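You operate a simulated robot arm through the tools that you are given. There is no shell and no other tool. Be economical: measure what you need, move in short steps, check, and stop when the job is done.

Carry out the task below with a simulated two-armed robot. There is one attempt and no reset: what you move stays moved.

## Task
On the top of the corner table, fold the blue cloth in half.

Only the result counts: the job must be done as asked and must still hold three seconds after the hand-in. Knocking over, shifting, dropping, spilling or breaking anything else fails it. Flat cloth is picked up by pressing the open fingertips on it (5 to 10 N) and closing them slowly along it; thin cloth reads only 2 to 8 mm in the jaws.

## Robot
Two 7-joint arms with two-finger parallel grippers on one trunk, on a base that drives. Base frame: it is fixed to the floor where the robot stands at the start and does not move with it; the origin is under the middle of the robot, x ahead of it, y to its left, z up; the surface under the hand at the start is at about z = 800. Lengths are in mm, angles in degrees, forces in N, time in s.
The left shoulder is at the start at [70, 163, 1095], the right one opposite. With the tool pointing down near the work surface each hand reaches from about 400 to 880 mm from the robot's upright axis, wherever it stands, measured 20 degrees to its own side. Places, roughly: top of the corner table [600, -100, 800]. Payload 3.43 kg a hand.
The tool frame of a hand sits at the grasp point between the pads (the TCP): z along the fingers, y along the line on which they close. The tips reach 34 mm beyond it. Largest opening 128 mm; finger width 24, thickness 12; the body of the gripper, 48 by 130 mm, starts 96 mm behind the TCP.
Orientation is that of the tool frame in the base frame, as a unit quaternion [x, y, z, w]. With the fingers straight down and closing along the base's y, the tool's x points along the base's -x, its y along +y and its z along -z.

## Interface
- The arms move only by the tool send_rows. It takes "left_commands", "right_commands" or both (then of equal length, played together; a hand with none holds still); each is a list of rows, each a list of 7 numbers: the shift along the tool's x, y, z in mm, then the turn, a rotation vector about the tool's x, y, z in degrees, then the opening, from 0 (shut) to 1 (fully open). In form: [[dx, dy, dz, ax, ay, az, grip], ...]. A call has 1 to 8 rows; each row is the pose to reach, as a shift and turn from the pose commanded when the call began, along the tool's axes at that moment. Each row takes 0.2 s and may step no farther than 50 mm and 8.6 degrees from the row before; otherwise, or with a gripper value out of range, the whole call is refused. A pose out of reach is approached as far as the arm can. The call stops where the force on the tool passes 40 N (or 10 N more than at its start, if that is more) or the arm is blocked; 0.2 s more then pass. Each finger travels about 153 mm/s and halts on what it meets, pressing with about 35 N; the grip force reading is that of the motor and also rises with nothing between the fingers. The clock runs only during rows and for 0.2 s after the last one: add rows that repeat a pose to give the fingers time. The reply holds the time, the measured pose of the TCP, the force on the tool along the base axes, the opening and the grip force, in the units named above and with some noise, with the torque about the TCP (base axes, N m) and any sound that the robot's microphone picked up.
- Cameras (640 x 400 px; columns grow to the right, rows downward): "scene" is now at [122.5, -26.1, 1298.8]; the picture's right is [-0.33, -0.94, 0.00], its down [-0.74, 0.26, -0.63] and it looks along [0.59, -0.21, -0.78] (base axes); focal length 258 px, centre (320, 200). "left" rides on the left gripper at [76, 11, -160] in its tool frame; the picture's right is [-0.15, 0.99, 0.00], its down [-0.88, -0.13, -0.46] and it looks along [-0.45, -0.07, 0.89] (tool axes); focal length 234 px, centre (320, 200). "right" rides on the right gripper at [76, -11, -160] in its tool frame; the picture's right is [0.15, 0.99, 0.00], its down [-0.88, 0.13, -0.46] and it looks along [-0.45, 0.07, 0.89] (tool axes); focal length 234 px, centre (320, 200). There is no depth. A picture from a camera that has moved, and an enlarged one, comes with that camera's place and axes in the base frame and with its lens.
- snapshot(camera): a new picture of that camera. The clock stands still meanwhile.
- raise_lower(by): slides the trunk up (or, below 0, down) by that many mm; the arms and the scene camera ride with it, the base frame stays. It gives what a move gives, with no picture.
- drive_base(legs): drives the robot by 1 to 6 legs, each [ahead, left, turn to the left] in mm, mm and degrees, along the robot's own axes; the way and the turn of a leg run together, so that a leg with both is an arc; at most 1500 mm and 180 degrees a leg. The arms and the cameras ride along, it lands a little off, and it stops where it bumps. It gives what a move gives.
- head_to(pan, tilt): turns the head with the scene camera to pan (to the left, within 86 degrees either way) and tilt (down, from -29 to 69), counted from straight ahead of the robot. It gives what a move gives.
- close_up(camera, box): a new picture of the part [left, top, right, bottom] of that camera's present view, enlarged. The clock stands still meanwhile.
- finish_job(): hands the job in; it is judged then, once.

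Work in short steps. Places have to be worked out from the pictures, the camera data and where the tool is seen: move nearer, look again, correct. Check each grasp and each placing, and mend what went wrong. You have 120 turns and 108 pictures in all, those below and enlarged ones among them. Open the grippers and draw the arms clear of the work before you hand the job in, unless the task says otherwise; then end with one line.

The tools are called after "Emit:" by a JSON object that holds its "method" and its "body". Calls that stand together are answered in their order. send_rows: Moves the arms, as the interface text tells. Its arguments: {"type":"object","properties":{"left_commands":{"type":"array","items":{"type":"array","items":{"type":"number"}}},"right_commands":{"type":"array","items":{"type":"array","items":{"type":"number"}}}},"required":[]} The other tools are called the same way: raise_lower (by) slides the trunk up or down; drive_base (legs) drives the base; head_to (pan, tilt) turns the head that bears the scene camera; snapshot (camera) takes a picture; close_up (camera, box) takes an enlarged picture of a part of a camera's view; finish_job () hands the job in.

At the start:

```text
clock: 0.0
left_eef_pos: [693.2, 240.4, 912.5]
left_ee_rot: [-0.002, 1.0, -0.001, 0.001]
left_wrist_force: [0.7, -0.1, -0.1]
left_wrist_torque: [0.01, -0.02, -0.03]
left_opening: 127.9
left_grasp_force: 0.1
right_eef_pos: [646.8, -332.2, 946.2]
right_ee_rot: [0.0, 1.0, 0.0, -0.001]
right_wrist_force: [-0.1, 0.2, 0.2]
right_wrist_torque: [-0.02, 0.01, -0.01]
right_opening: 128.0
right_grasp_force: 0.1
trunk travel left (down, up): [-575.0, 365.0]
robot x, y, heading: [2.1, -1.0, -0.2]
head pan, tilt: [-19.2, 51.3]
```

scene: 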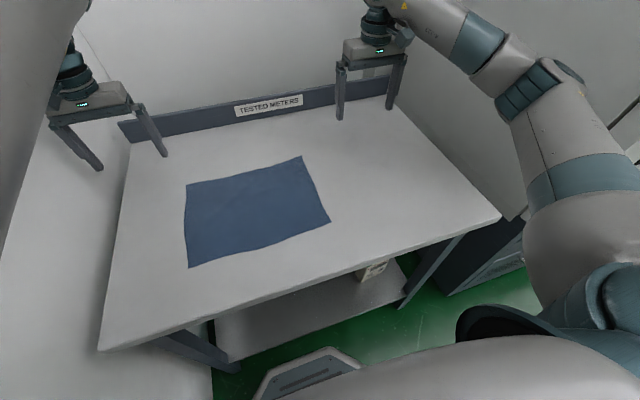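
right: 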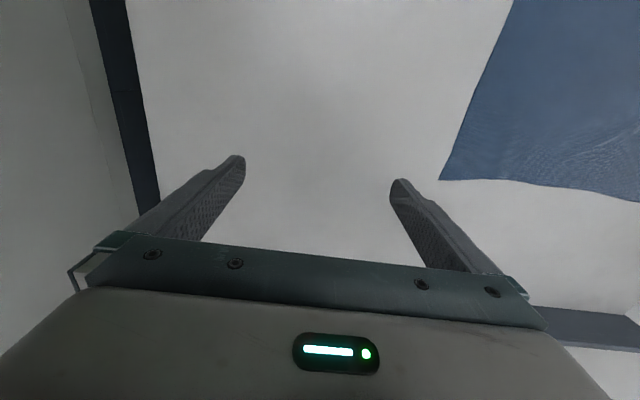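
left: 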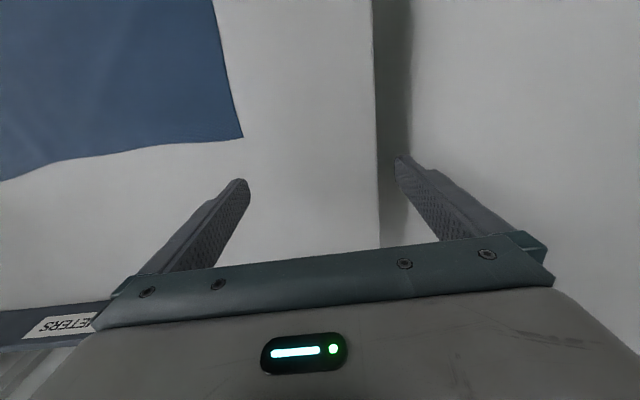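

The cloth lies roughly square to the base, with corners near (666,150), (670,-163), (430,-160) and (422,153) at z≈800. I plan to pinch the two near corners and carry that edge over to the far edge. First I move both hands above the near corners.

Emit:
{"method": "send_rows", "body": {"left_commands": [[42, -18, 2, 0, 0, 0, 0.6], [84, -36, 4, 0, 0, 0, 0.3], [126, -55, 6, 0, 0, 0, 0.3], [168, -73, 8, 0, 0, 0, 0.3], [210, -92, 10, 0, 0, 0, 0.3], [253, -110, 12, 0, 0, 0, 0.3]], "right_commands": [[33, 32, 8, 0, 0, 0, 0.6], [67, 64, 16, 0, 0, 0, 0.3], [101, 96, 23, 0, 0, 0, 0.3], [135, 128, 31, 0, 0, 0, 0.3], [169, 160, 39, 0, 0, 0, 0.3], [205, 192, 46, 0, 0, 0, 0.3]]}}

Emit:
{"method": "snapshot", "body": {"camera": "left"}}

Emit:
{"method": "snapshot", "body": {"camera": "right"}}

Emit:
{"method": "snapshot", "body": {"camera": "scene"}}

```text
clock: 1.3
left_eef_pos: [457.5, 298.0, 838.1]
left_ee_rot: [-0.011, 0.997, -0.013, -0.08]
left_wrist_force: [-6.4, -22.7, 0.9]
left_wrist_torque: [3.27, -0.69, -0.73]
left_opening: 38.2
left_grasp_force: 0.0
left hand out of reach, approached as far as the arm can: row 1, 2, 3, 4, 5, 6
right_eef_pos: [460.3, -162.0, 907.1]
right_ee_rot: [0.002, 1.0, 0.001, 0.001]
right_wrist_force: [0.5, -0.4, 0.4]
right_wrist_torque: [-0.02, -0.07, 0.0]
right_opening: 38.4
right_grasp_force: 0.0
trunk travel left (down, up): [-575.0, 365.0]
robot x, y, heading: [-1.7, 2.1, -0.4]
head pan, tilt: [-19.2, 51.3]
stopped in row 6 (left hand): the arm was blocked; the commanded pose is now the measured one
```

```text
104 pictures are left
camera left: at [408.1, 313.5, 1007.4], right [0.12, 0.99, -0.05], down [0.95, -0.1, 0.31], along [0.3, -0.08, -0.95], focal length 234 px, centre (320, 200)
```

left: 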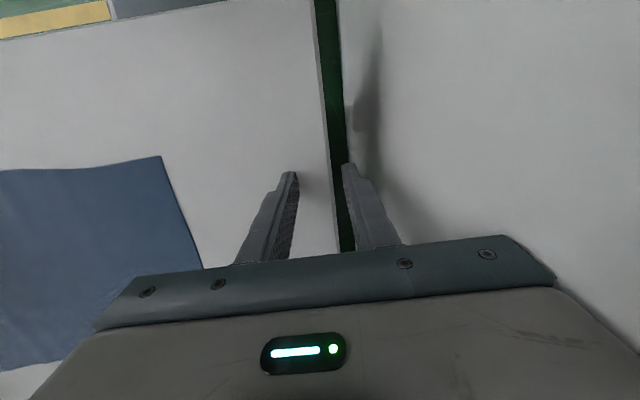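

```text
103 pictures are left
camera right: at [383.5, -172.1, 1065.2], right [-0.14, 0.99, 0.0], down [0.88, 0.12, 0.46], along [0.45, 0.07, -0.89], focal length 234 px, centre (320, 200)
```

right: 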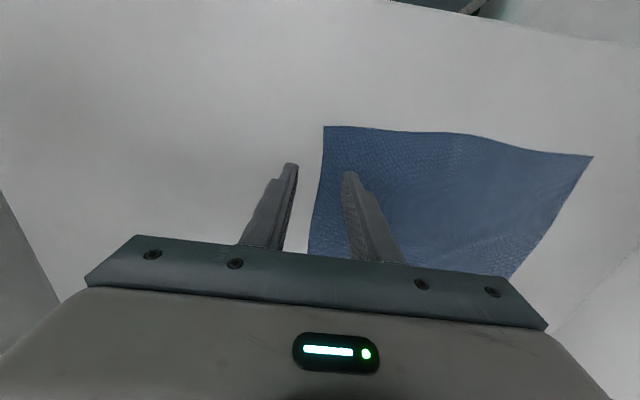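

```text
102 pictures are left
camera scene: at [120.3, -30.1, 1299.0], right [-0.33, -0.94, 0.0], down [-0.73, 0.26, -0.63], along [0.59, -0.21, -0.78], focal length 258 px, centre (320, 200)
```

scene: 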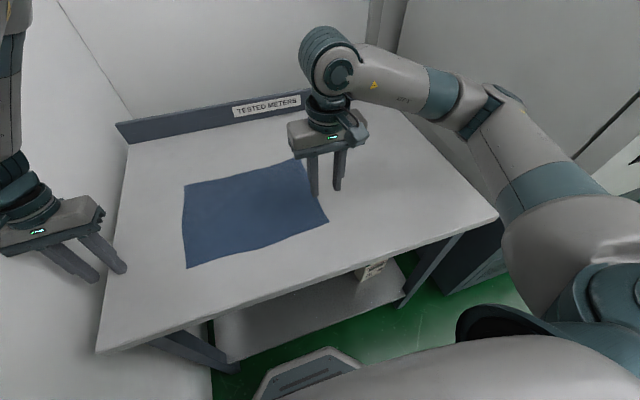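

The left arm ran into the left wall and drifted off its path; it is pressing there with about 23 N. I lift it a little, move it forward and inward, and check that the force drops.

Emit:
{"method": "send_rows", "body": {"left_commands": [[-30, -10, -30, 0, 0, 0, 0.3], [-60, -20, -55, 0, 0, 0, 0.3], [-100, -30, -70, 0, 0, 0, 0.3], [-140, -40, -80, 0, 0, 0, 0.3]]}}

Emit:
{"method": "snapshot", "body": {"camera": "scene"}}

```text
clock: 1.7
left_eef_pos: [469.1, 294.8, 843.4]
left_ee_rot: [-0.022, 0.996, -0.028, -0.085]
left_wrist_force: [-0.4, -16.3, 4.7]
left_wrist_torque: [2.56, -0.35, -0.63]
left_opening: 38.4
left_grasp_force: 0.0
right_eef_pos: [461.2, -160.7, 907.0]
right_ee_rot: [0.003, 1.0, 0.001, 0.0]
right_wrist_force: [-0.2, 0.1, 0.1]
right_wrist_torque: [0.02, 0.01, -0.02]
right_opening: 38.3
right_grasp_force: 0.0
trunk travel left (down, up): [-575.0, 365.0]
robot x, y, heading: [-2.7, 0.7, -0.3]
head pan, tilt: [-19.2, 51.3]
stopped in row 1 (left hand): the force on the tool passed its limit at 65 N (the readings are from after the stop); the commanded pose is now the measured one
```

```text
101 pictures are left
camera scene: at [121.6, -30.6, 1299.1], right [-0.33, -0.94, 0.0], down [-0.74, 0.26, -0.62], along [0.59, -0.21, -0.78], focal length 258 px, centre (320, 200)
```

scene: 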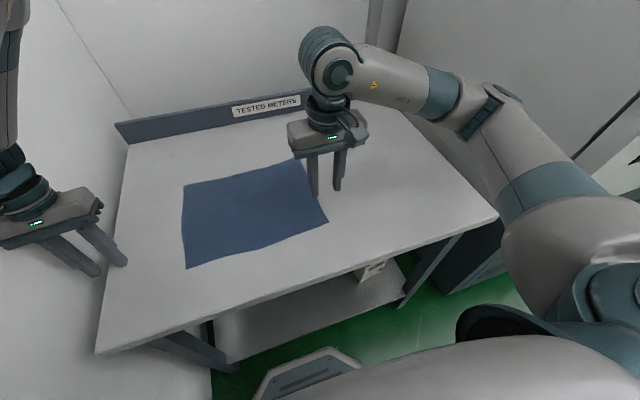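

The left gripper is still wedged against the wall. Driving the robot 100 mm to the right should pull the arm clear, because both hands are above the table and the right side looks free.

Emit:
{"method": "drive_base", "body": {"legs": [[0, -100, 0]]}}

Emit:
{"method": "snapshot", "body": {"camera": "scene"}}

```text
clock: 2.8
left_eef_pos: [469.6, 197.2, 844.4]
left_ee_rot: [-0.024, 0.996, -0.027, -0.083]
left_wrist_force: [0.1, -0.2, -0.6]
left_wrist_torque: [0.02, -0.02, -0.02]
left_opening: 38.5
left_grasp_force: 0.1
right_eef_pos: [461.7, -260.3, 905.7]
right_ee_rot: [0.001, 1.0, -0.001, 0.001]
right_wrist_force: [0.3, 0.2, 0.1]
right_wrist_torque: [-0.02, -0.02, -0.03]
right_opening: 38.5
right_grasp_force: 0.2
trunk travel left (down, up): [-575.0, 365.0]
robot x, y, heading: [0.4, -104.3, -0.2]
head pan, tilt: [-19.2, 51.3]
```

```text
100 pictures are left
camera scene: at [122.0, -129.7, 1298.8], right [-0.33, -0.94, 0.0], down [-0.74, 0.26, -0.63], along [0.59, -0.21, -0.78], focal length 258 px, centre (320, 200)
```

scene: 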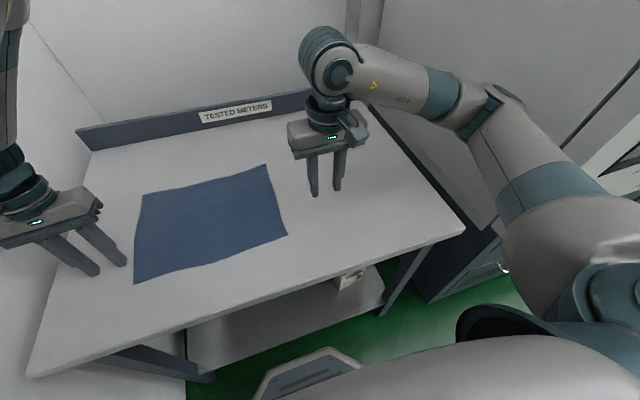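

The left hand is free. I raise it, level it, and try moving it toward its corner.

Emit:
{"method": "send_rows", "body": {"left_commands": [[0, 0, -40, 0, 0, 0, 0.3], [10, -20, -65, 0, 4, 0, 0.3], [10, -50, -65, 0, 8, 0, 0.3]]}}

```text
clock: 3.8
left_eef_pos: [455.7, 178.7, 871.3]
left_ee_rot: [-0.039, 0.977, -0.038, -0.204]
left_wrist_force: [-0.7, -0.5, -0.7]
left_wrist_torque: [-0.01, 0.03, -0.02]
left_opening: 38.5
left_grasp_force: 0.1
left hand out of reach, approached as far as the arm can: row 3
right_eef_pos: [461.8, -259.7, 907.4]
right_ee_rot: [0.001, 1.0, 0.001, 0.0]
right_wrist_force: [-0.2, 0.2, 0.9]
right_wrist_torque: [0.01, -0.01, -0.02]
right_opening: 38.5
right_grasp_force: 0.0
trunk travel left (down, up): [-575.0, 365.0]
robot x, y, heading: [-0.9, -104.5, -0.1]
head pan, tilt: [-19.2, 51.3]
stopped in row 3 (left hand): the arm was blocked; the commanded pose is now the measured one
```

My correction turned the tool the wrong way, so it now tilts about 24°. I turn it back while moving it forward, where the arm has more room.

Emit:
{"method": "send_rows", "body": {"left_commands": [[-20, 0, -10, 0, -8, 0, 0.3], [-45, 0, -20, 0, -16, 0, 0.3], [-70, 0, -30, 0, -23.5, 0, 0.3], [-100, 0, -40, 0, -23.5, 0, 0.3]]}}

Emit:
{"method": "snapshot", "body": {"camera": "scene"}}

```text
clock: 4.8
left_eef_pos: [565.9, 190.2, 865.8]
left_ee_rot: [-0.053, 0.998, -0.039, 0.003]
left_wrist_force: [0.7, 0.6, 0.0]
left_wrist_torque: [-0.02, 0.04, 0.0]
left_opening: 38.6
left_grasp_force: 0.0
right_eef_pos: [462.2, -259.5, 906.0]
right_ee_rot: [0.002, 1.0, 0.0, -0.001]
right_wrist_force: [0.2, -0.7, -0.4]
right_wrist_torque: [0.03, 0.05, -0.01]
right_opening: 38.6
right_grasp_force: 0.0
trunk travel left (down, up): [-575.0, 365.0]
robot x, y, heading: [1.7, -104.3, -0.1]
head pan, tilt: [-19.2, 51.3]
```

```text
99 pictures are left
camera scene: at [123.3, -129.0, 1298.7], right [-0.33, -0.94, 0.0], down [-0.74, 0.26, -0.62], along [0.59, -0.21, -0.78], focal length 258 px, centre (320, 200)
```

scene: 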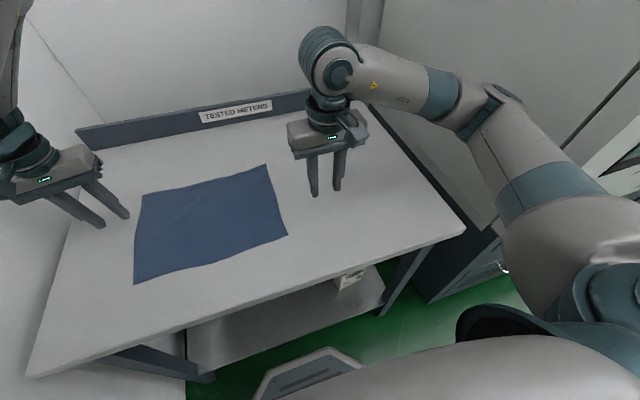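

The left hand is nearly level again. I back the robot up 150 mm so the near edge falls at a comfortable reach, after raising both hands a bit and correcting the left hand's small tilt.

Emit:
{"method": "send_rows", "body": {"left_commands": [[0, 0, -20, -2.2, 0, 3, 0.3], [0, 0, -40, -4.5, 0, 6.1, 0.3]]}}

Emit:
{"method": "drive_base", "body": {"legs": [[-150, 0, 0]]}}

Emit:
{"method": "snapshot", "body": {"camera": "scene"}}

```text
clock: 5.6
left_eef_pos: [543.1, 202.7, 861.9]
left_ee_rot: [-0.006, 0.999, 0.003, -0.045]
left_wrist_force: [-0.3, 0.2, 0.9]
left_wrist_torque: [0.0, 0.01, 0.0]
left_opening: 38.2
left_grasp_force: 0.1
right_eef_pos: [460.7, -258.6, 906.9]
right_ee_rot: [0.001, 1.0, 0.0, 0.0]
right_wrist_force: [-0.1, 0.4, 0.3]
right_wrist_torque: [0.01, 0.02, 0.0]
right_opening: 38.5
right_grasp_force: 0.1
trunk travel left (down, up): [-575.0, 365.0]
robot x, y, heading: [2.8, -104.5, -0.2]
head pan, tilt: [-19.2, 51.3]
stopped in row 2 (left hand): the arm was blocked; the commanded pose is now the measured one
```

```text
clock: 7.0
left_eef_pos: [393.6, 201.3, 862.5]
left_ee_rot: [-0.005, 0.999, 0.004, -0.046]
left_wrist_force: [-0.1, 0.0, 0.6]
left_wrist_torque: [-0.01, -0.03, -0.02]
left_opening: 38.1
left_grasp_force: 0.0
right_eef_pos: [313.1, -258.2, 907.5]
right_ee_rot: [0.002, 1.0, 0.0, 0.0]
right_wrist_force: [-0.8, 0.2, 0.1]
right_wrist_torque: [0.0, 0.01, 0.0]
right_opening: 38.6
right_grasp_force: 0.0
trunk travel left (down, up): [-575.0, 365.0]
robot x, y, heading: [-148.4, -102.1, -0.3]
head pan, tilt: [-19.2, 51.3]
```

```text
98 pictures are left
camera scene: at [-26.6, -128.9, 1298.9], right [-0.33, -0.94, 0.0], down [-0.74, 0.26, -0.63], along [0.59, -0.21, -0.78], focal length 258 px, centre (320, 200)
```

scene: 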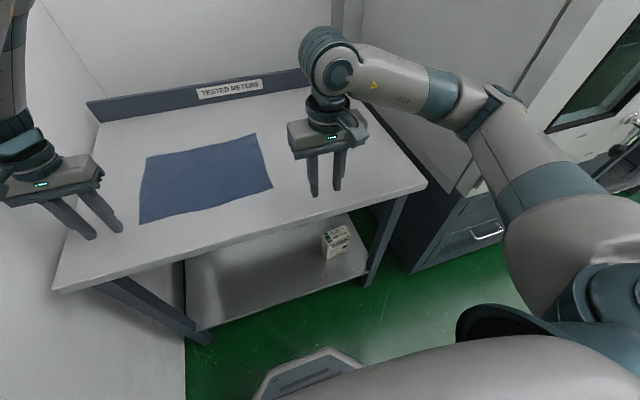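

The left arm keeps getting blocked somewhere above the hand. I turn the head left to look at the elbow.

Emit:
{"method": "head_to", "body": {"pan": 60, "tilt": 15}}

Emit:
{"method": "snapshot", "body": {"camera": "scene"}}

```text
clock: 8.5
left_eef_pos: [394.9, 201.6, 860.8]
left_ee_rot: [-0.005, 0.999, 0.003, -0.045]
left_wrist_force: [0.4, 0.5, -0.1]
left_wrist_torque: [-0.01, 0.04, 0.0]
left_opening: 38.5
left_grasp_force: 0.1
right_eef_pos: [312.8, -260.7, 907.3]
right_ee_rot: [0.002, 1.0, 0.0, 0.0]
right_wrist_force: [0.6, -0.1, 0.9]
right_wrist_torque: [0.01, 0.03, 0.0]
right_opening: 38.2
right_grasp_force: 0.1
trunk travel left (down, up): [-575.0, 365.0]
robot x, y, heading: [-149.8, -98.8, -0.2]
head pan, tilt: [60.0, 15.0]
```

```text
97 pictures are left
camera scene: at [-50.5, -23.0, 1354.3], right [0.86, -0.5, 0.0], down [-0.13, -0.22, -0.97], along [0.49, 0.83, -0.26], focal length 258 px, centre (320, 200)
```

scene: 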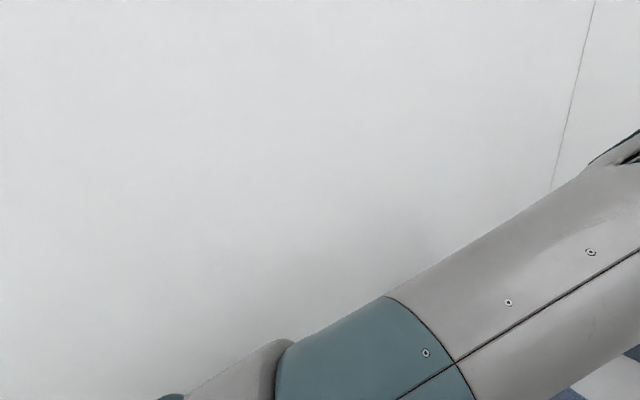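

The upper arm runs forward and outward, so I pan less to see the elbow and forearm against the wall.

Emit:
{"method": "head_to", "body": {"pan": 30, "tilt": 30}}

Emit:
{"method": "snapshot", "body": {"camera": "scene"}}

```text
clock: 9.5
left_eef_pos: [397.0, 202.5, 861.7]
left_ee_rot: [-0.005, 0.999, 0.005, -0.045]
left_wrist_force: [0.0, -0.6, 0.2]
left_wrist_torque: [0.01, 0.0, -0.02]
left_opening: 38.2
left_grasp_force: 0.1
right_eef_pos: [313.7, -260.1, 906.0]
right_ee_rot: [0.002, 1.0, 0.0, 0.0]
right_wrist_force: [-0.9, -0.5, -0.4]
right_wrist_torque: [0.02, 0.03, -0.01]
right_opening: 38.6
right_grasp_force: 0.0
trunk travel left (down, up): [-575.0, 365.0]
robot x, y, heading: [-147.8, -100.2, 0.0]
head pan, tilt: [30.0, 30.0]
```

```text
96 pictures are left
camera scene: at [-19.0, -58.6, 1330.1], right [0.5, -0.87, 0.0], down [-0.43, -0.25, -0.87], along [0.75, 0.43, -0.5], focal length 258 px, centre (320, 200)
```

scene: 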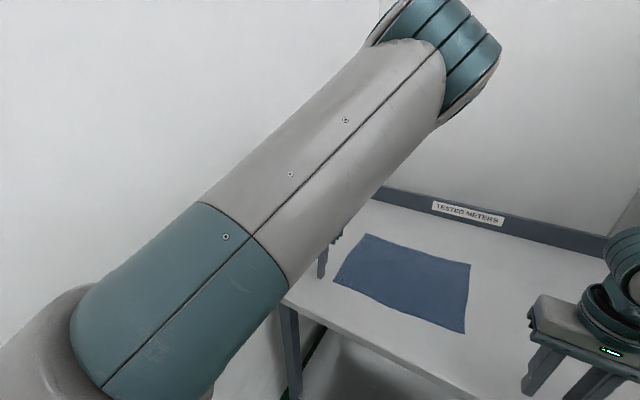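

The elbow is folded tightly over the hand, so the limit is reach that is too close rather than the wall. With the base now farther back I try the hover over the left corner again and level the tool, and I bring the right hand over its corner too.

Emit:
{"method": "send_rows", "body": {"left_commands": [[-15, -15, -10, 0, -2.5, 0, 0.3], [-30, -35, -20, 0, -5, 0, 0.3], [-45, -60, -30, 0, -5, 0, 0.3]], "right_commands": [[-40, 28, 0, 0, 0, 0, 0.3], [-80, 58, 0, 0, 0, 0, 0.3], [-120, 88, 0, 0, 0, 0, 0.3]]}}

Emit:
{"method": "head_to", "body": {"pan": 0, "tilt": 48}}

Emit:
{"method": "snapshot", "body": {"camera": "scene"}}

```text
clock: 10.3
left_eef_pos: [450.4, 179.6, 875.9]
left_ee_rot: [-0.019, 1.0, -0.004, -0.014]
left_wrist_force: [-0.8, 0.8, -0.4]
left_wrist_torque: [-0.04, 0.0, -0.02]
left_opening: 38.5
left_grasp_force: 0.0
left hand out of reach, approached as far as the arm can: row 2, 3
right_eef_pos: [434.4, -176.3, 907.7]
right_ee_rot: [0.002, 1.0, -0.001, -0.002]
right_wrist_force: [-0.1, -0.4, 0.1]
right_wrist_torque: [-0.01, 0.04, 0.01]
right_opening: 38.6
right_grasp_force: 0.0
trunk travel left (down, up): [-575.0, 365.0]
robot x, y, heading: [-148.1, -102.1, -0.1]
head pan, tilt: [30.0, 30.0]
```

```text
clock: 11.2
left_eef_pos: [449.8, 179.0, 877.2]
left_ee_rot: [-0.018, 1.0, -0.006, -0.012]
left_wrist_force: [0.0, 0.0, 0.1]
left_wrist_torque: [0.01, -0.02, 0.01]
left_opening: 38.3
left_grasp_force: 0.0
right_eef_pos: [433.8, -177.1, 907.7]
right_ee_rot: [0.002, 1.0, -0.001, 0.0]
right_wrist_force: [0.1, 0.3, -0.2]
right_wrist_torque: [0.01, 0.0, 0.02]
right_opening: 38.6
right_grasp_force: 0.1
trunk travel left (down, up): [-575.0, 365.0]
robot x, y, heading: [-146.5, -102.6, -0.2]
head pan, tilt: [0.0, 48.0]
```

```text
95 pictures are left
camera scene: at [-18.4, -103.7, 1303.3], right [0.0, -1.0, 0.0], down [-0.74, 0.0, -0.67], along [0.67, 0.0, -0.74], focal length 258 px, centre (320, 200)
```

scene: 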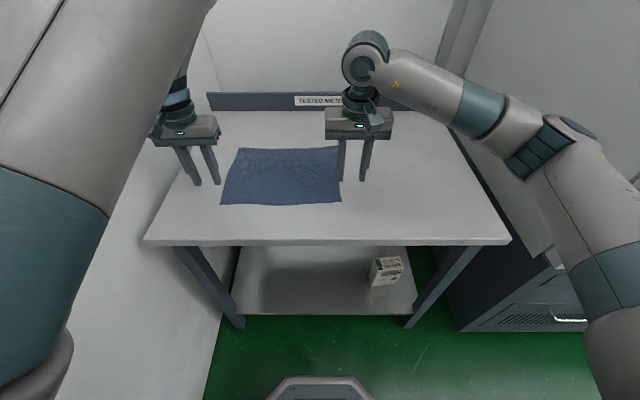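

The left elbow sits inboard of the hand, which limits motion toward the middle. When blocked, the wrist drifted in yaw, so I test whether letting it yaw about 24° lets the hand move inward.

Emit:
{"method": "send_rows", "body": {"left_commands": [[2, -12, -10, 0, 0, -8, 0.3], [5, -25, -20, 0, 0, -16, 0.3], [8, -40, -20, 0, 0, -24, 0.3]]}}

```text
clock: 12.0
left_eef_pos: [455.5, 178.6, 892.0]
left_ee_rot: [-0.229, 0.973, -0.001, -0.02]
left_wrist_force: [0.6, -0.3, -0.6]
left_wrist_torque: [-0.01, -0.01, -0.03]
left_opening: 38.6
left_grasp_force: 0.1
left hand out of reach, approached as far as the arm can: row 1, 2, 3
right_eef_pos: [432.8, -177.8, 906.5]
right_ee_rot: [0.002, 1.0, 0.0, 0.0]
right_wrist_force: [-0.3, 0.4, -0.3]
right_wrist_torque: [-0.01, 0.03, -0.01]
right_opening: 38.4
right_grasp_force: 0.0
trunk travel left (down, up): [-575.0, 365.0]
robot x, y, heading: [-147.9, -101.5, -0.3]
head pan, tilt: [0.0, 48.0]
```

Yaw was not the limit. I turn it back and test whether the hand can move inward when farther forward.

Emit:
{"method": "send_rows", "body": {"left_commands": [[-30, 0, 0, 0, 0, 8, 0.3], [-60, 0, 0, 0, 0, 16, 0.3], [-95, 0, 0, 0, 0, 24, 0.3], [-120, -40, 0, 0, 0, 24, 0.3], [-140, -80, 0, 0, 0, 24, 0.3]]}}

Emit:
{"method": "snapshot", "body": {"camera": "scene"}}

```text
clock: 13.2
left_eef_pos: [624.0, 147.8, 906.4]
left_ee_rot: [-0.005, 1.0, 0.004, -0.002]
left_wrist_force: [0.2, 0.5, -0.1]
left_wrist_torque: [-0.03, 0.02, 0.0]
left_opening: 38.4
left_grasp_force: 0.0
right_eef_pos: [434.9, -177.7, 905.7]
right_ee_rot: [0.002, 1.0, 0.0, -0.001]
right_wrist_force: [0.3, -0.1, -0.1]
right_wrist_torque: [-0.01, 0.01, 0.0]
right_opening: 38.4
right_grasp_force: 0.0
trunk travel left (down, up): [-575.0, 365.0]
robot x, y, heading: [-148.6, -102.5, -0.0]
head pan, tilt: [0.0, 48.0]
```

```text
94 pictures are left
camera scene: at [-17.5, -103.9, 1303.2], right [0.0, -1.0, 0.0], down [-0.74, 0.0, -0.67], along [0.67, 0.0, -0.74], focal length 258 px, centre (320, 200)
```

scene: 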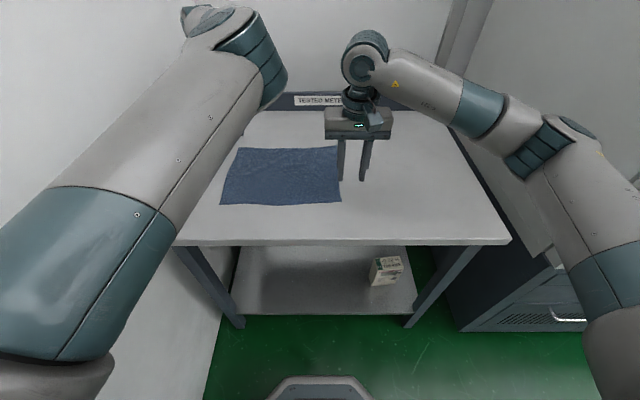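

Farther out the left hand moves freely. I try pulling it back toward the robot at y≈130 to find how near it can reach in this posture.

Emit:
{"method": "send_rows", "body": {"left_commands": [[20, -10, 0, 0, 0, 0, 0.3], [50, -20, 0, 0, 0, 0, 0.3], [80, -20, 0, 0, 0, 0, 0.3], [110, -20, 0, 0, 0, 0, 0.3], [140, -20, 0, 0, 0, 0, 0.3], [165, -20, 0, 0, 0, 0, 0.3], [185, -20, 0, 0, 0, 0, 0.3]]}}

Emit:
{"method": "snapshot", "body": {"camera": "scene"}}

```text
clock: 15.0
left_eef_pos: [439.2, 183.5, 877.0]
left_ee_rot: [-0.021, 0.999, -0.004, -0.032]
left_wrist_force: [0.4, -0.1, 0.1]
left_wrist_torque: [0.01, 0.01, -0.02]
left_opening: 38.1
left_grasp_force: 0.1
left hand out of reach, approached as far as the arm can: row 4, 5, 6, 7
right_eef_pos: [433.2, -178.3, 906.9]
right_ee_rot: [0.002, 1.0, 0.0, 0.001]
right_wrist_force: [0.1, -1.4, 0.8]
right_wrist_torque: [0.02, 0.01, 0.01]
right_opening: 38.5
right_grasp_force: 0.0
trunk travel left (down, up): [-575.0, 365.0]
robot x, y, heading: [-146.9, -103.0, -0.1]
head pan, tilt: [0.0, 48.0]
stopped in row 7 (left hand): the arm was blocked; the commanded pose is now the measured one
```

```text
93 pictures are left
camera scene: at [-18.5, -103.8, 1303.3], right [0.0, -1.0, 0.0], down [-0.74, 0.0, -0.67], along [0.67, 0.0, -0.74], focal length 258 px, centre (320, 200)
```

scene: 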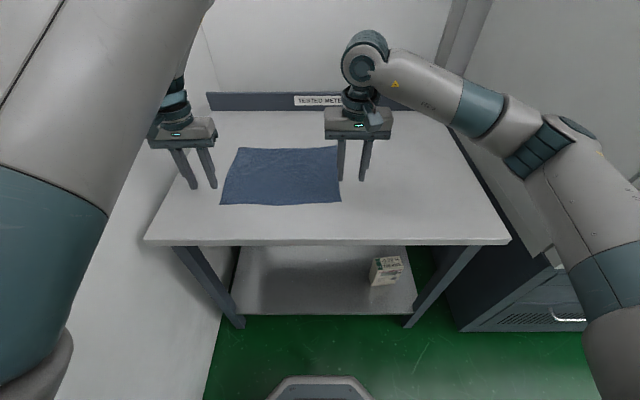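

The near limit for the left hand is about 690 mm ahead of the robot. I back up another 130 mm so the pick is at comfortable reach; the carry can then be shared between the arms and the base.

Emit:
{"method": "drive_base", "body": {"legs": [[-130, 0, 0]]}}

Emit:
{"method": "send_rows", "body": {"left_commands": [[-40, 0, -10, 0, -1.8, 1, 0.3], [-80, -15, -20, 0, -3.6, 2.4, 0.3], [-110, -45, -25, 0, -3.6, 2.4, 0.3], [-128, -65, -25, 0, -3.6, 2.4, 0.3]], "right_commands": [[-40, 10, 0, 0, 0, 0, 0.3], [-80, 20, 0, 0, 0, 0, 0.3], [-120, 40, 0, 0, 0, 0, 0.3], [-135, 40, 0, 0, 0, 0, 0.3]]}}

Emit:
{"method": "snapshot", "body": {"camera": "left"}}

Emit:
{"method": "snapshot", "body": {"camera": "right"}}

```text
clock: 16.3
left_eef_pos: [310.7, 181.1, 879.1]
left_ee_rot: [-0.02, 0.999, -0.003, -0.031]
left_wrist_force: [-0.1, -0.2, -0.5]
left_wrist_torque: [-0.01, 0.0, 0.04]
left_opening: 38.2
left_grasp_force: 0.2
right_eef_pos: [305.2, -178.1, 907.8]
right_ee_rot: [0.003, 1.0, 0.0, 0.0]
right_wrist_force: [-0.3, 0.5, 0.6]
right_wrist_torque: [0.01, -0.03, 0.02]
right_opening: 38.4
right_grasp_force: 0.0
trunk travel left (down, up): [-575.0, 365.0]
robot x, y, heading: [-272.9, -102.0, -0.3]
head pan, tilt: [0.0, 48.0]
```

```text
clock: 17.3
left_eef_pos: [443.8, 123.2, 896.7]
left_ee_rot: [0.002, 1.0, -0.003, 0.001]
left_wrist_force: [-0.6, -0.2, -0.3]
left_wrist_torque: [0.02, -0.02, -0.02]
left_opening: 38.6
left_grasp_force: 0.0
right_eef_pos: [440.6, -140.8, 907.6]
right_ee_rot: [0.004, 1.0, 0.0, 0.0]
right_wrist_force: [-0.4, 0.6, -0.1]
right_wrist_torque: [-0.03, 0.04, 0.01]
right_opening: 38.3
right_grasp_force: 0.0
trunk travel left (down, up): [-575.0, 365.0]
robot x, y, heading: [-276.1, -100.1, -0.3]
head pan, tilt: [0.0, 48.0]
```

```text
92 pictures are left
camera left: at [366.7, 135.5, 1055.6], right [0.15, 0.99, -0.01], down [0.88, -0.13, 0.46], along [0.45, -0.07, -0.89], focal length 234 px, centre (320, 200)
```

left: 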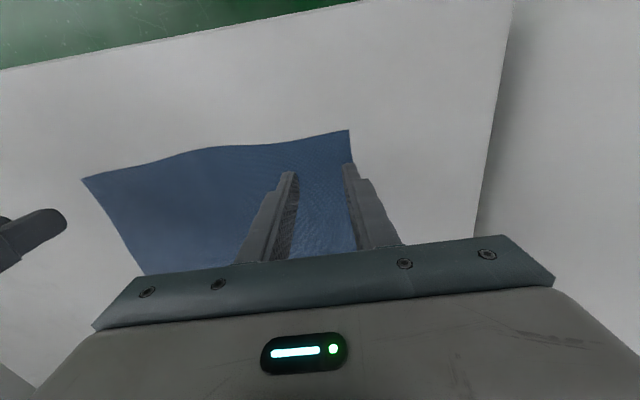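

```text
91 pictures are left
camera right: at [364.7, -151.8, 1067.5], right [-0.14, 0.99, 0.0], down [0.88, 0.12, 0.46], along [0.45, 0.06, -0.89], focal length 234 px, centre (320, 200)
```

right: 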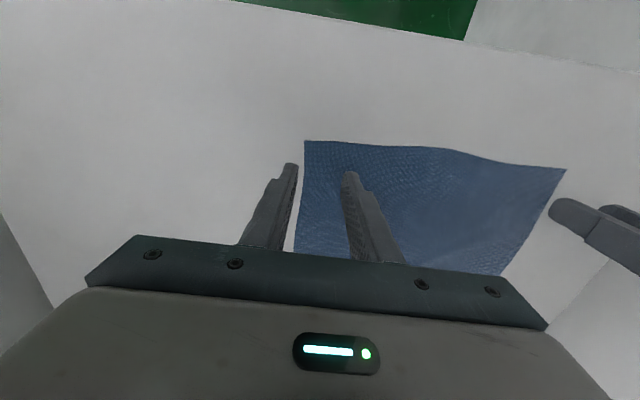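

Both cameras agree on the near corners: D≈(418,156) and C≈(428,-161). I align the hands just inside them, with both fingers on the cloth and jaws about 32 mm apart, and come down to just above contact.

Emit:
{"method": "send_rows", "body": {"left_commands": [[7, 1, 20, 0, 0, 0, 0.26], [14, 2, 40, 0, 0, 0, 0.26], [14, 2, 52, 0, 0, 0, 0.26], [14, 2, 52, 0, 0, 0, 0.26]], "right_commands": [[0, 5, 20, 0, 0, 0, 0.26], [1, 10, 45, 0, 0, 0, 0.26], [1, 10, 62, 0, 0, 0, 0.26], [1, 10, 62, 0, 0, 0, 0.26]]}}

Emit:
{"method": "snapshot", "body": {"camera": "left"}}

Emit:
{"method": "snapshot", "body": {"camera": "right"}}

```text
clock: 18.3
left_eef_pos: [428.8, 123.9, 844.3]
left_ee_rot: [0.002, 1.0, -0.004, 0.001]
left_wrist_force: [-0.3, 0.0, -0.7]
left_wrist_torque: [0.01, 0.01, 0.03]
left_opening: 33.2
left_grasp_force: 0.0
right_eef_pos: [438.8, -128.2, 843.9]
right_ee_rot: [0.004, 1.0, 0.0, 0.0]
right_wrist_force: [-0.2, 0.3, -0.1]
right_wrist_torque: [-0.03, -0.02, -0.01]
right_opening: 33.0
right_grasp_force: 0.1
trunk travel left (down, up): [-575.0, 365.0]
robot x, y, heading: [-275.3, -103.1, -0.2]
head pan, tilt: [0.0, 48.0]
```

```text
90 pictures are left
camera left: at [351.8, 136.9, 1003.5], right [0.15, 0.99, -0.01], down [0.88, -0.13, 0.46], along [0.45, -0.07, -0.89], focal length 234 px, centre (320, 200)
```

left: 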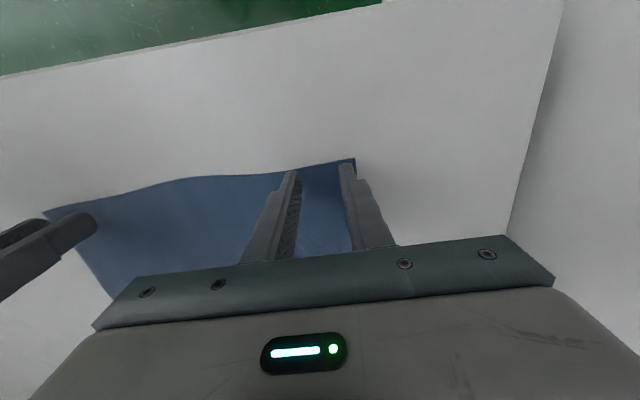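

```text
89 pictures are left
camera right: at [362.6, -138.6, 1002.8], right [-0.14, 0.99, 0.0], down [0.88, 0.12, 0.46], along [0.45, 0.06, -0.89], focal length 234 px, centre (320, 200)
```

right: 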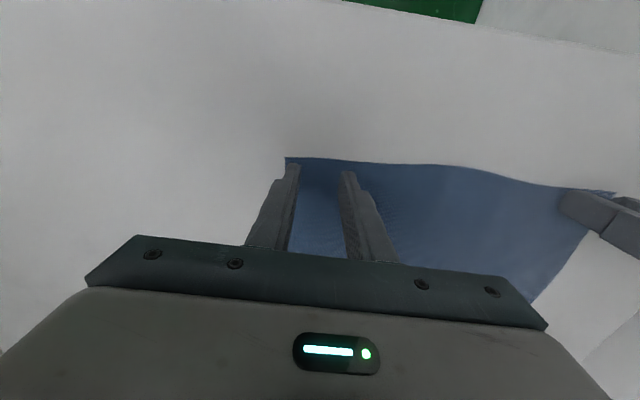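

The fingers straddle both corners properly. I press down in small steps and read the force.

Emit:
{"method": "send_rows", "body": {"left_commands": [[0, 0, 5, 0, 0, 0, 0.26], [0, 0, 9, 0, 0, 0, 0.26], [0, 0, 11, 0, 0, 0, 0.26], [0, 0, 11, 0, 0, 0, 0.26]], "right_commands": [[0, 0, 5, 0, 0, 0, 0.26], [0, 0, 9, 0, 0, 0, 0.26], [0, 0, 11, 0, 0, 0, 0.26], [0, 0, 11, 0, 0, 0, 0.26]]}}

```text
clock: 19.3
left_eef_pos: [430.4, 122.3, 835.5]
left_ee_rot: [0.002, 1.0, -0.003, 0.002]
left_wrist_force: [1.5, -1.2, 12.7]
left_wrist_torque: [0.28, -0.02, -0.04]
left_opening: 33.3
left_grasp_force: 0.0
right_eef_pos: [437.7, -130.2, 834.7]
right_ee_rot: [0.004, 1.0, 0.0, 0.001]
right_wrist_force: [0.3, 0.7, 2.8]
right_wrist_torque: [0.01, -0.01, 0.0]
right_opening: 33.1
right_grasp_force: 0.0
trunk travel left (down, up): [-575.0, 365.0]
robot x, y, heading: [-273.3, -104.1, -0.2]
head pan, tilt: [0.0, 48.0]
```

Contact: the left hand reads 12.7 N, slightly high, and the right 2.8 N, slightly low. I ease the left up 0.8 mm, push the right down 1 mm, and close slowly.

Emit:
{"method": "send_rows", "body": {"left_commands": [[0, 0, -0.8, 0, 0, 0, 0.22], [0, 0, -0.8, 0, 0, 0, 0.17], [0, 0, -0.8, 0, 0, 0, 0.12], [0, 0, -0.8, 0, 0, 0, 0.07], [0, 0, -0.8, 0, 0, 0, 0.03], [0, 0, -0.8, 0, 0, 0, 0], [0, 0, -0.8, 0, 0, 0, 0]], "right_commands": [[0, 0, 1, 0, 0, 0, 0.22], [0, 0, 1, 0, 0, 0, 0.17], [0, 0, 1, 0, 0, 0, 0.12], [0, 0, 1, 0, 0, 0, 0.07], [0, 0, 1, 0, 0, 0, 0.03], [0, 0, 1, 0, 0, 0, 0], [0, 0, 1, 0, 0, 0, 0]]}}

Emit:
{"method": "snapshot", "body": {"camera": "left"}}

Emit:
{"method": "snapshot", "body": {"camera": "right"}}

```text
clock: 20.9
left_eef_pos: [428.3, 122.7, 835.0]
left_ee_rot: [0.001, 1.0, -0.003, 0.002]
left_wrist_force: [0.9, -5.0, 13.8]
left_wrist_torque: [-0.11, -0.02, -0.01]
left_opening: 1.7
left_grasp_force: 35.4
right_eef_pos: [438.1, -129.5, 835.7]
right_ee_rot: [0.002, 1.0, 0.001, 0.001]
right_wrist_force: [0.8, 7.3, 7.0]
right_wrist_torque: [0.2, 0.02, 0.01]
right_opening: 2.0
right_grasp_force: 34.9
trunk travel left (down, up): [-575.0, 365.0]
robot x, y, heading: [-279.9, -102.6, -0.3]
head pan, tilt: [0.0, 48.0]
```

```text
88 pictures are left
camera left: at [351.6, 135.8, 994.7], right [0.15, 0.99, -0.01], down [0.88, -0.13, 0.46], along [0.45, -0.07, -0.89], focal length 234 px, centre (320, 200)
```

left: 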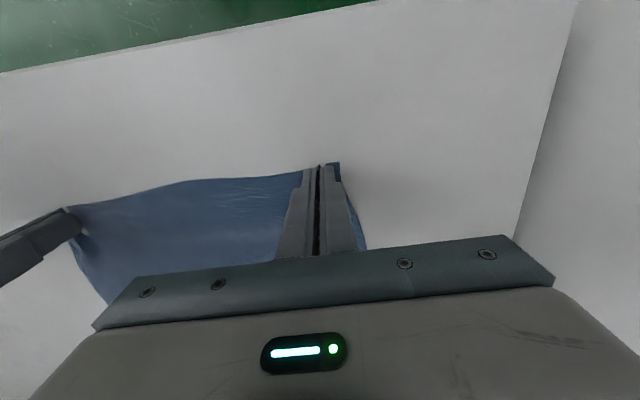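

```text
87 pictures are left
camera right: at [361.0, -139.8, 993.6], right [-0.14, 0.99, 0.0], down [0.88, 0.12, 0.46], along [0.45, 0.07, -0.89], focal length 234 px, centre (320, 200)
```

right: 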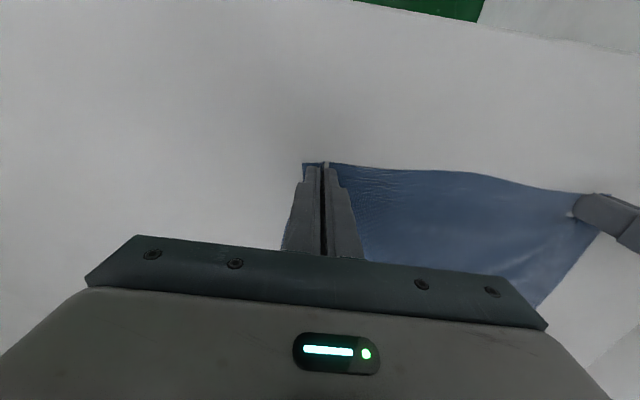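

Both jaws read about 2 mm with cloth drawn in. I lift 35 mm and check that it is held.

Emit:
{"method": "send_rows", "body": {"left_commands": [[-3, 0, -12, 0, 0, 0, 0], [-8, 0, -24, 0, 0, 0, 0], [-12, 0, -36, 0, 0, 0, 0]], "right_commands": [[-3, 0, -12, 0, 0, 0, 0], [-8, 0, -24, 0, 0, 0, 0], [-12, 0, -36, 0, 0, 0, 0]]}}

Emit:
{"method": "close_up", "body": {"camera": "scene", "box": [180, 60, 420, 260]}}

Emit:
{"method": "snapshot", "body": {"camera": "right"}}

Emit:
{"method": "snapshot", "body": {"camera": "left"}}

```text
clock: 21.7
left_eef_pos: [441.9, 122.5, 868.5]
left_ee_rot: [0.002, 1.0, -0.003, 0.001]
left_wrist_force: [0.5, -6.5, -0.3]
left_wrist_torque: [-0.23, 0.0, -0.03]
left_opening: 1.7
left_grasp_force: 35.0
right_eef_pos: [450.8, -130.5, 869.8]
right_ee_rot: [0.003, 1.0, 0.0, 0.0]
right_wrist_force: [0.2, 6.4, -0.1]
right_wrist_torque: [0.25, -0.01, 0.04]
right_opening: 1.9
right_grasp_force: 34.9
trunk travel left (down, up): [-575.0, 365.0]
robot x, y, heading: [-276.7, -100.5, -0.1]
head pan, tilt: [0.0, 48.0]
```

```text
2.00 times, centred on (300, 160) of scene
camera zoom: at [-147.0, -103.5, 1303.2], right [-0.01, -1.0, 0.0], down [-0.74, 0.0, -0.67], along [0.67, 0.0, -0.74], focal length 516 px, centre (360, 280)
```

zoom: 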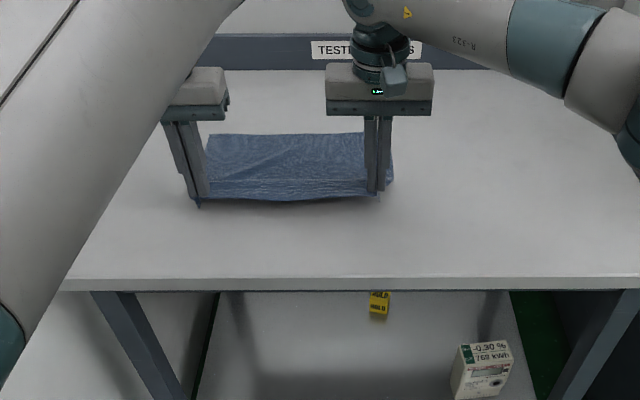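

```text
85 pictures are left
camera right: at [374.0, -139.5, 1028.2], right [-0.14, 0.99, 0.0], down [0.88, 0.12, 0.46], along [0.45, 0.06, -0.89], focal length 234 px, centre (320, 200)
```

right: 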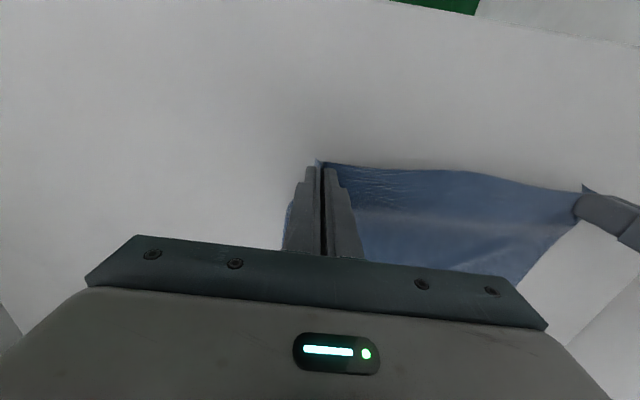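

```text
84 pictures are left
camera left: at [364.1, 136.0, 1029.1], right [0.15, 0.99, -0.01], down [0.88, -0.13, 0.46], along [0.45, -0.07, -0.89], focal length 234 px, centre (320, 200)
```

left: 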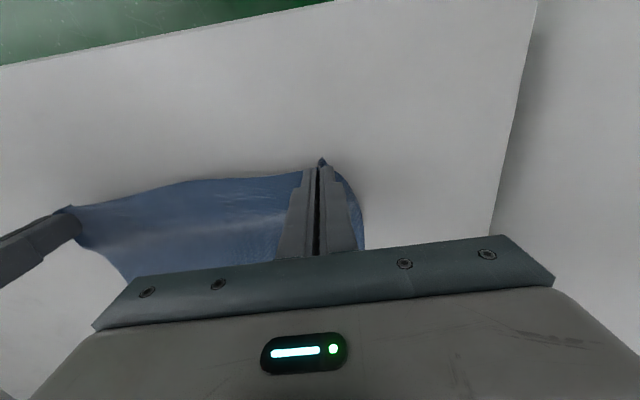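

The cloth is held at both corners, with about 6 N of cross tension, which I relieve by bringing the hands 4 mm inward each. I now carry up and forward along the first half of the arc about the fold line x≈544.

Emit:
{"method": "send_rows", "body": {"left_commands": [[-15, -2, -20, 0, 0, 0, 0], [-32, -4, -38, 0, 0, 0, 0], [-50, -4, -54, 0, 0, 0, 0], [-69, -4, -66, 0, 0, 0, 0], [-88, -4, -72, 0, 0, 0, 0]], "right_commands": [[-15, 2, -20, 0, 0, 0, 0], [-32, 4, -37, 0, 0, 0, 0], [-50, 4, -53, 0, 0, 0, 0], [-69, 4, -65, 0, 0, 0, 0], [-88, 4, -71, 0, 0, 0, 0]]}}

Emit:
{"method": "drive_base", "body": {"legs": [[70, 0, 0]]}}

Emit:
{"method": "snapshot", "body": {"camera": "scene"}}

Emit:
{"method": "snapshot", "body": {"camera": "right"}}

```text
clock: 22.9
left_eef_pos: [529.7, 118.9, 942.2]
left_ee_rot: [0.002, 1.0, -0.003, 0.0]
left_wrist_force: [0.3, -0.1, -0.4]
left_wrist_torque: [-0.02, 0.02, -0.02]
left_opening: 1.6
left_grasp_force: 35.3
right_eef_pos: [525.0, -127.9, 938.4]
right_ee_rot: [0.003, 1.0, 0.0, -0.001]
right_wrist_force: [-0.4, 0.9, -0.5]
right_wrist_torque: [0.0, 0.01, 0.01]
right_opening: 2.0
right_grasp_force: 35.6
right hand out of reach, approached as far as the arm can: row 5
trunk travel left (down, up): [-575.0, 365.0]
robot x, y, heading: [-278.3, -104.0, -0.2]
head pan, tilt: [0.0, 48.0]
```

```text
clock: 23.9
left_eef_pos: [597.8, 119.5, 943.2]
left_ee_rot: [0.002, 1.0, -0.004, -0.001]
left_wrist_force: [1.2, -0.3, -1.0]
left_wrist_torque: [0.01, 0.03, -0.03]
left_opening: 1.6
left_grasp_force: 34.9
right_eef_pos: [592.6, -127.2, 938.1]
right_ee_rot: [0.003, 1.0, 0.0, -0.001]
right_wrist_force: [0.3, 0.1, -0.3]
right_wrist_torque: [0.01, -0.01, -0.03]
right_opening: 1.8
right_grasp_force: 35.1
trunk travel left (down, up): [-575.0, 365.0]
robot x, y, heading: [-207.0, -106.1, -0.3]
head pan, tilt: [0.0, 48.0]
```

```text
83 pictures are left
camera scene: at [-78.1, -104.0, 1303.2], right [-0.01, -1.0, 0.0], down [-0.74, 0.0, -0.67], along [0.67, 0.0, -0.74], focal length 258 px, centre (320, 200)
```

scene: 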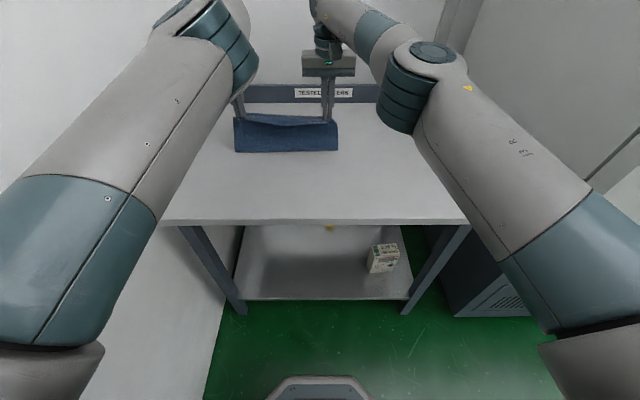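

```text
82 pictures are left
camera right: at [516.3, -137.8, 1096.4], right [-0.14, 0.99, 0.0], down [0.88, 0.12, 0.45], along [0.45, 0.06, -0.89], focal length 234 px, centre (320, 200)
```

right: 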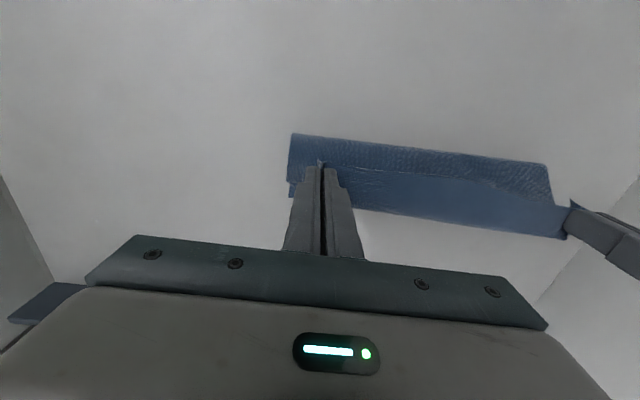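

The flap is hanging cleanly over the fold line. I lower both hands to shorten the arc and drive forward 60 mm to bring the edge over the far edge.

Emit:
{"method": "send_rows", "body": {"left_commands": [[0, 0, 25, 0, 0, 0, 0], [0, 0, 48, 0, 0, 0, 0]], "right_commands": [[0, 0, 22, 0, 0, 0, 0], [0, 0, 44, 0, 0, 0, 0]]}}

Emit:
{"method": "drive_base", "body": {"legs": [[65, 0, 0]]}}

Emit:
{"method": "snapshot", "body": {"camera": "right"}}

Emit:
{"method": "snapshot", "body": {"camera": "left"}}

```text
clock: 24.5
left_eef_pos: [597.5, 120.5, 893.6]
left_ee_rot: [0.002, 1.0, -0.004, 0.001]
left_wrist_force: [-0.9, -1.2, 0.1]
left_wrist_torque: [0.0, 0.04, 0.0]
left_opening: 1.8
left_grasp_force: 35.0
right_eef_pos: [591.0, -126.1, 893.9]
right_ee_rot: [0.002, 1.0, -0.001, -0.001]
right_wrist_force: [0.0, 0.3, -0.6]
right_wrist_torque: [0.03, 0.02, 0.04]
right_opening: 1.8
right_grasp_force: 35.1
trunk travel left (down, up): [-575.0, 365.0]
robot x, y, heading: [-211.8, -101.7, -0.5]
head pan, tilt: [0.0, 48.0]
```

```text
clock: 25.5
left_eef_pos: [662.9, 119.4, 893.5]
left_ee_rot: [0.002, 1.0, -0.003, 0.0]
left_wrist_force: [0.2, 0.3, -0.2]
left_wrist_torque: [-0.02, 0.01, -0.04]
left_opening: 1.7
left_grasp_force: 34.6
right_eef_pos: [654.8, -128.4, 895.4]
right_ee_rot: [0.003, 1.0, 0.0, -0.001]
right_wrist_force: [-0.6, 0.0, 0.2]
right_wrist_torque: [0.0, 0.02, 0.01]
right_opening: 1.8
right_grasp_force: 35.2
trunk travel left (down, up): [-575.0, 365.0]
robot x, y, heading: [-145.3, -100.0, -0.3]
head pan, tilt: [0.0, 48.0]
```

```text
81 pictures are left
camera right: at [579.8, -138.4, 1054.0], right [-0.14, 0.99, 0.0], down [0.88, 0.12, 0.45], along [0.45, 0.06, -0.89], focal length 234 px, centre (320, 200)
```

right: 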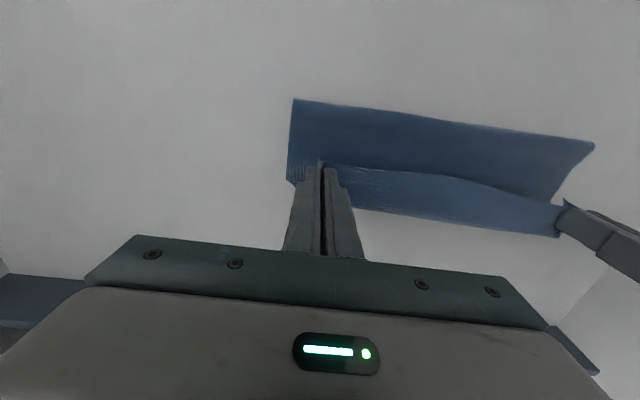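

```text
80 pictures are left
camera left: at [586.9, 132.3, 1053.5], right [0.15, 0.99, -0.01], down [0.88, -0.13, 0.46], along [0.45, -0.07, -0.89], focal length 234 px, centre (320, 200)
```

left: 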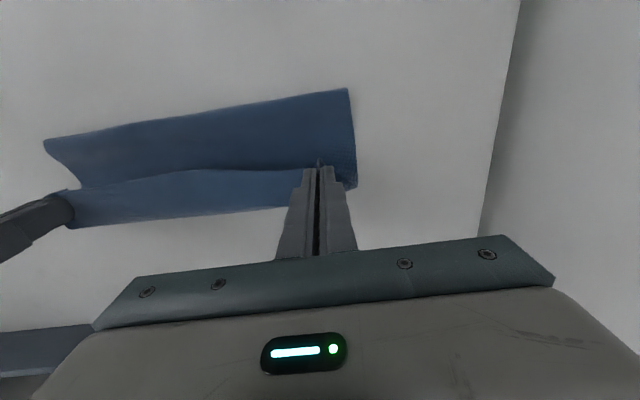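

The fold line now seems nearer than expected, at x≈600, so I check from the scene camera whether the lower layer has been dragged.

Emit:
{"method": "head_to", "body": {"pan": 5, "tilt": 40}}

Emit:
{"method": "close_up", "body": {"camera": "scene", "box": [180, 60, 420, 260]}}

```text
clock: 26.2
left_eef_pos: [663.8, 117.3, 894.1]
left_ee_rot: [0.002, 1.0, -0.003, 0.0]
left_wrist_force: [0.0, 0.6, -0.6]
left_wrist_torque: [0.02, 0.02, 0.0]
left_opening: 1.7
left_grasp_force: 34.7
right_eef_pos: [655.8, -127.8, 896.5]
right_ee_rot: [0.004, 1.0, 0.001, 0.0]
right_wrist_force: [0.6, 0.6, 0.0]
right_wrist_torque: [0.02, -0.01, 0.04]
right_opening: 1.7
right_grasp_force: 34.7
trunk travel left (down, up): [-575.0, 365.0]
robot x, y, heading: [-142.3, -104.0, -0.4]
head pan, tilt: [5.0, 40.0]
```

```text
2.00 times, centred on (300, 160) of scene
camera zoom: at [-7.5, -97.2, 1314.6], right [0.08, -1.0, 0.0], down [-0.64, -0.05, -0.77], along [0.76, 0.06, -0.64], focal length 516 px, centre (360, 280)
```

zoom: 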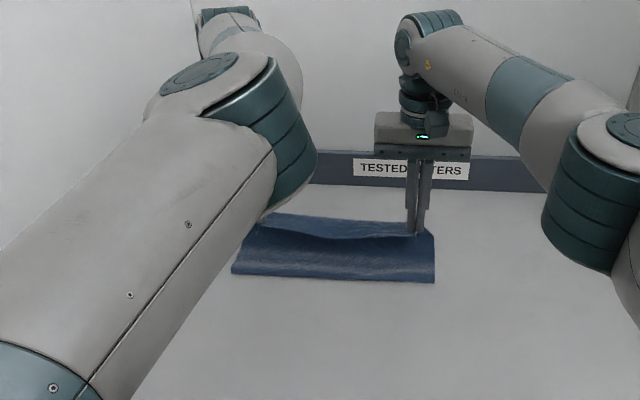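

The lower layer seems to have slid forward a few centimetres. I bring the hands back and down a bit so the lower layer's far edge becomes visible beyond the flap.

Emit:
{"method": "send_rows", "body": {"left_commands": [[20, 0, 12, 0, 0, 0, 0], [45, 0, 24, 0, 0, 0, 0]], "right_commands": [[15, 0, 12, 0, 0, 0, 0], [35, 0, 24, 0, 0, 0, 0]]}}

Emit:
{"method": "snapshot", "body": {"camera": "right"}}

Emit:
{"method": "snapshot", "body": {"camera": "left"}}

Emit:
{"method": "close_up", "body": {"camera": "scene", "box": [180, 60, 420, 260]}}

```text
clock: 26.8
left_eef_pos: [615.0, 120.2, 872.8]
left_ee_rot: [0.002, 1.0, -0.004, 0.001]
left_wrist_force: [0.0, -2.2, -0.4]
left_wrist_torque: [-0.09, -0.02, 0.01]
left_opening: 1.5
left_grasp_force: 34.7
right_eef_pos: [619.1, -129.8, 872.2]
right_ee_rot: [0.003, 1.0, 0.0, 0.001]
right_wrist_force: [0.0, 1.2, 0.1]
right_wrist_torque: [0.05, -0.01, 0.0]
right_opening: 2.0
right_grasp_force: 35.2
trunk travel left (down, up): [-575.0, 365.0]
robot x, y, heading: [-146.8, -102.2, -0.3]
head pan, tilt: [5.0, 40.0]
```

```text
78 pictures are left
camera right: at [541.6, -139.7, 1030.5], right [-0.14, 0.99, 0.0], down [0.88, 0.12, 0.46], along [0.45, 0.06, -0.89], focal length 234 px, centre (320, 200)
```

right: 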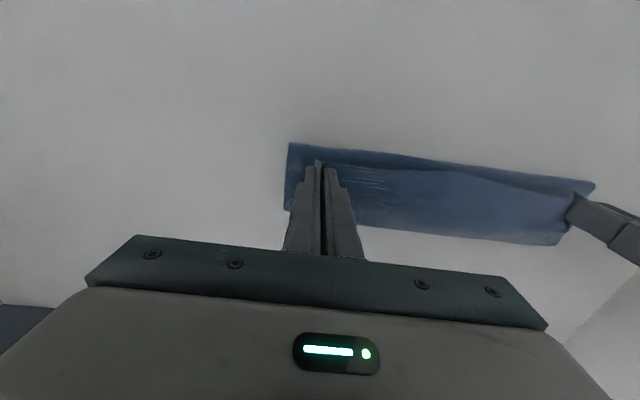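

```text
77 pictures are left
camera left: at [539.0, 132.4, 1032.2], right [0.15, 0.99, -0.01], down [0.88, -0.13, 0.46], along [0.45, -0.07, -0.89], focal length 234 px, centre (320, 200)
```

left: 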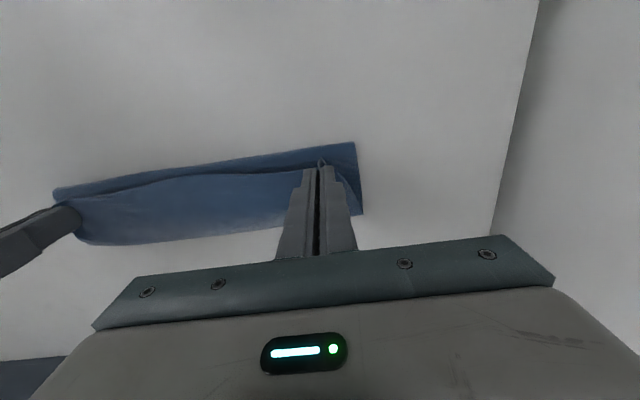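

```text
2.00 times, centred on (300, 160) of scene
camera zoom: at [-10.0, -97.1, 1315.0], right [0.08, -1.0, 0.0], down [-0.64, -0.05, -0.77], along [0.76, 0.06, -0.64], focal length 516 px, centre (360, 280)
```

zoom: 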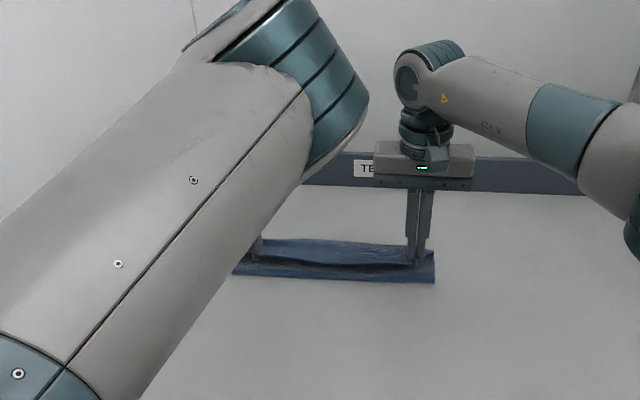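

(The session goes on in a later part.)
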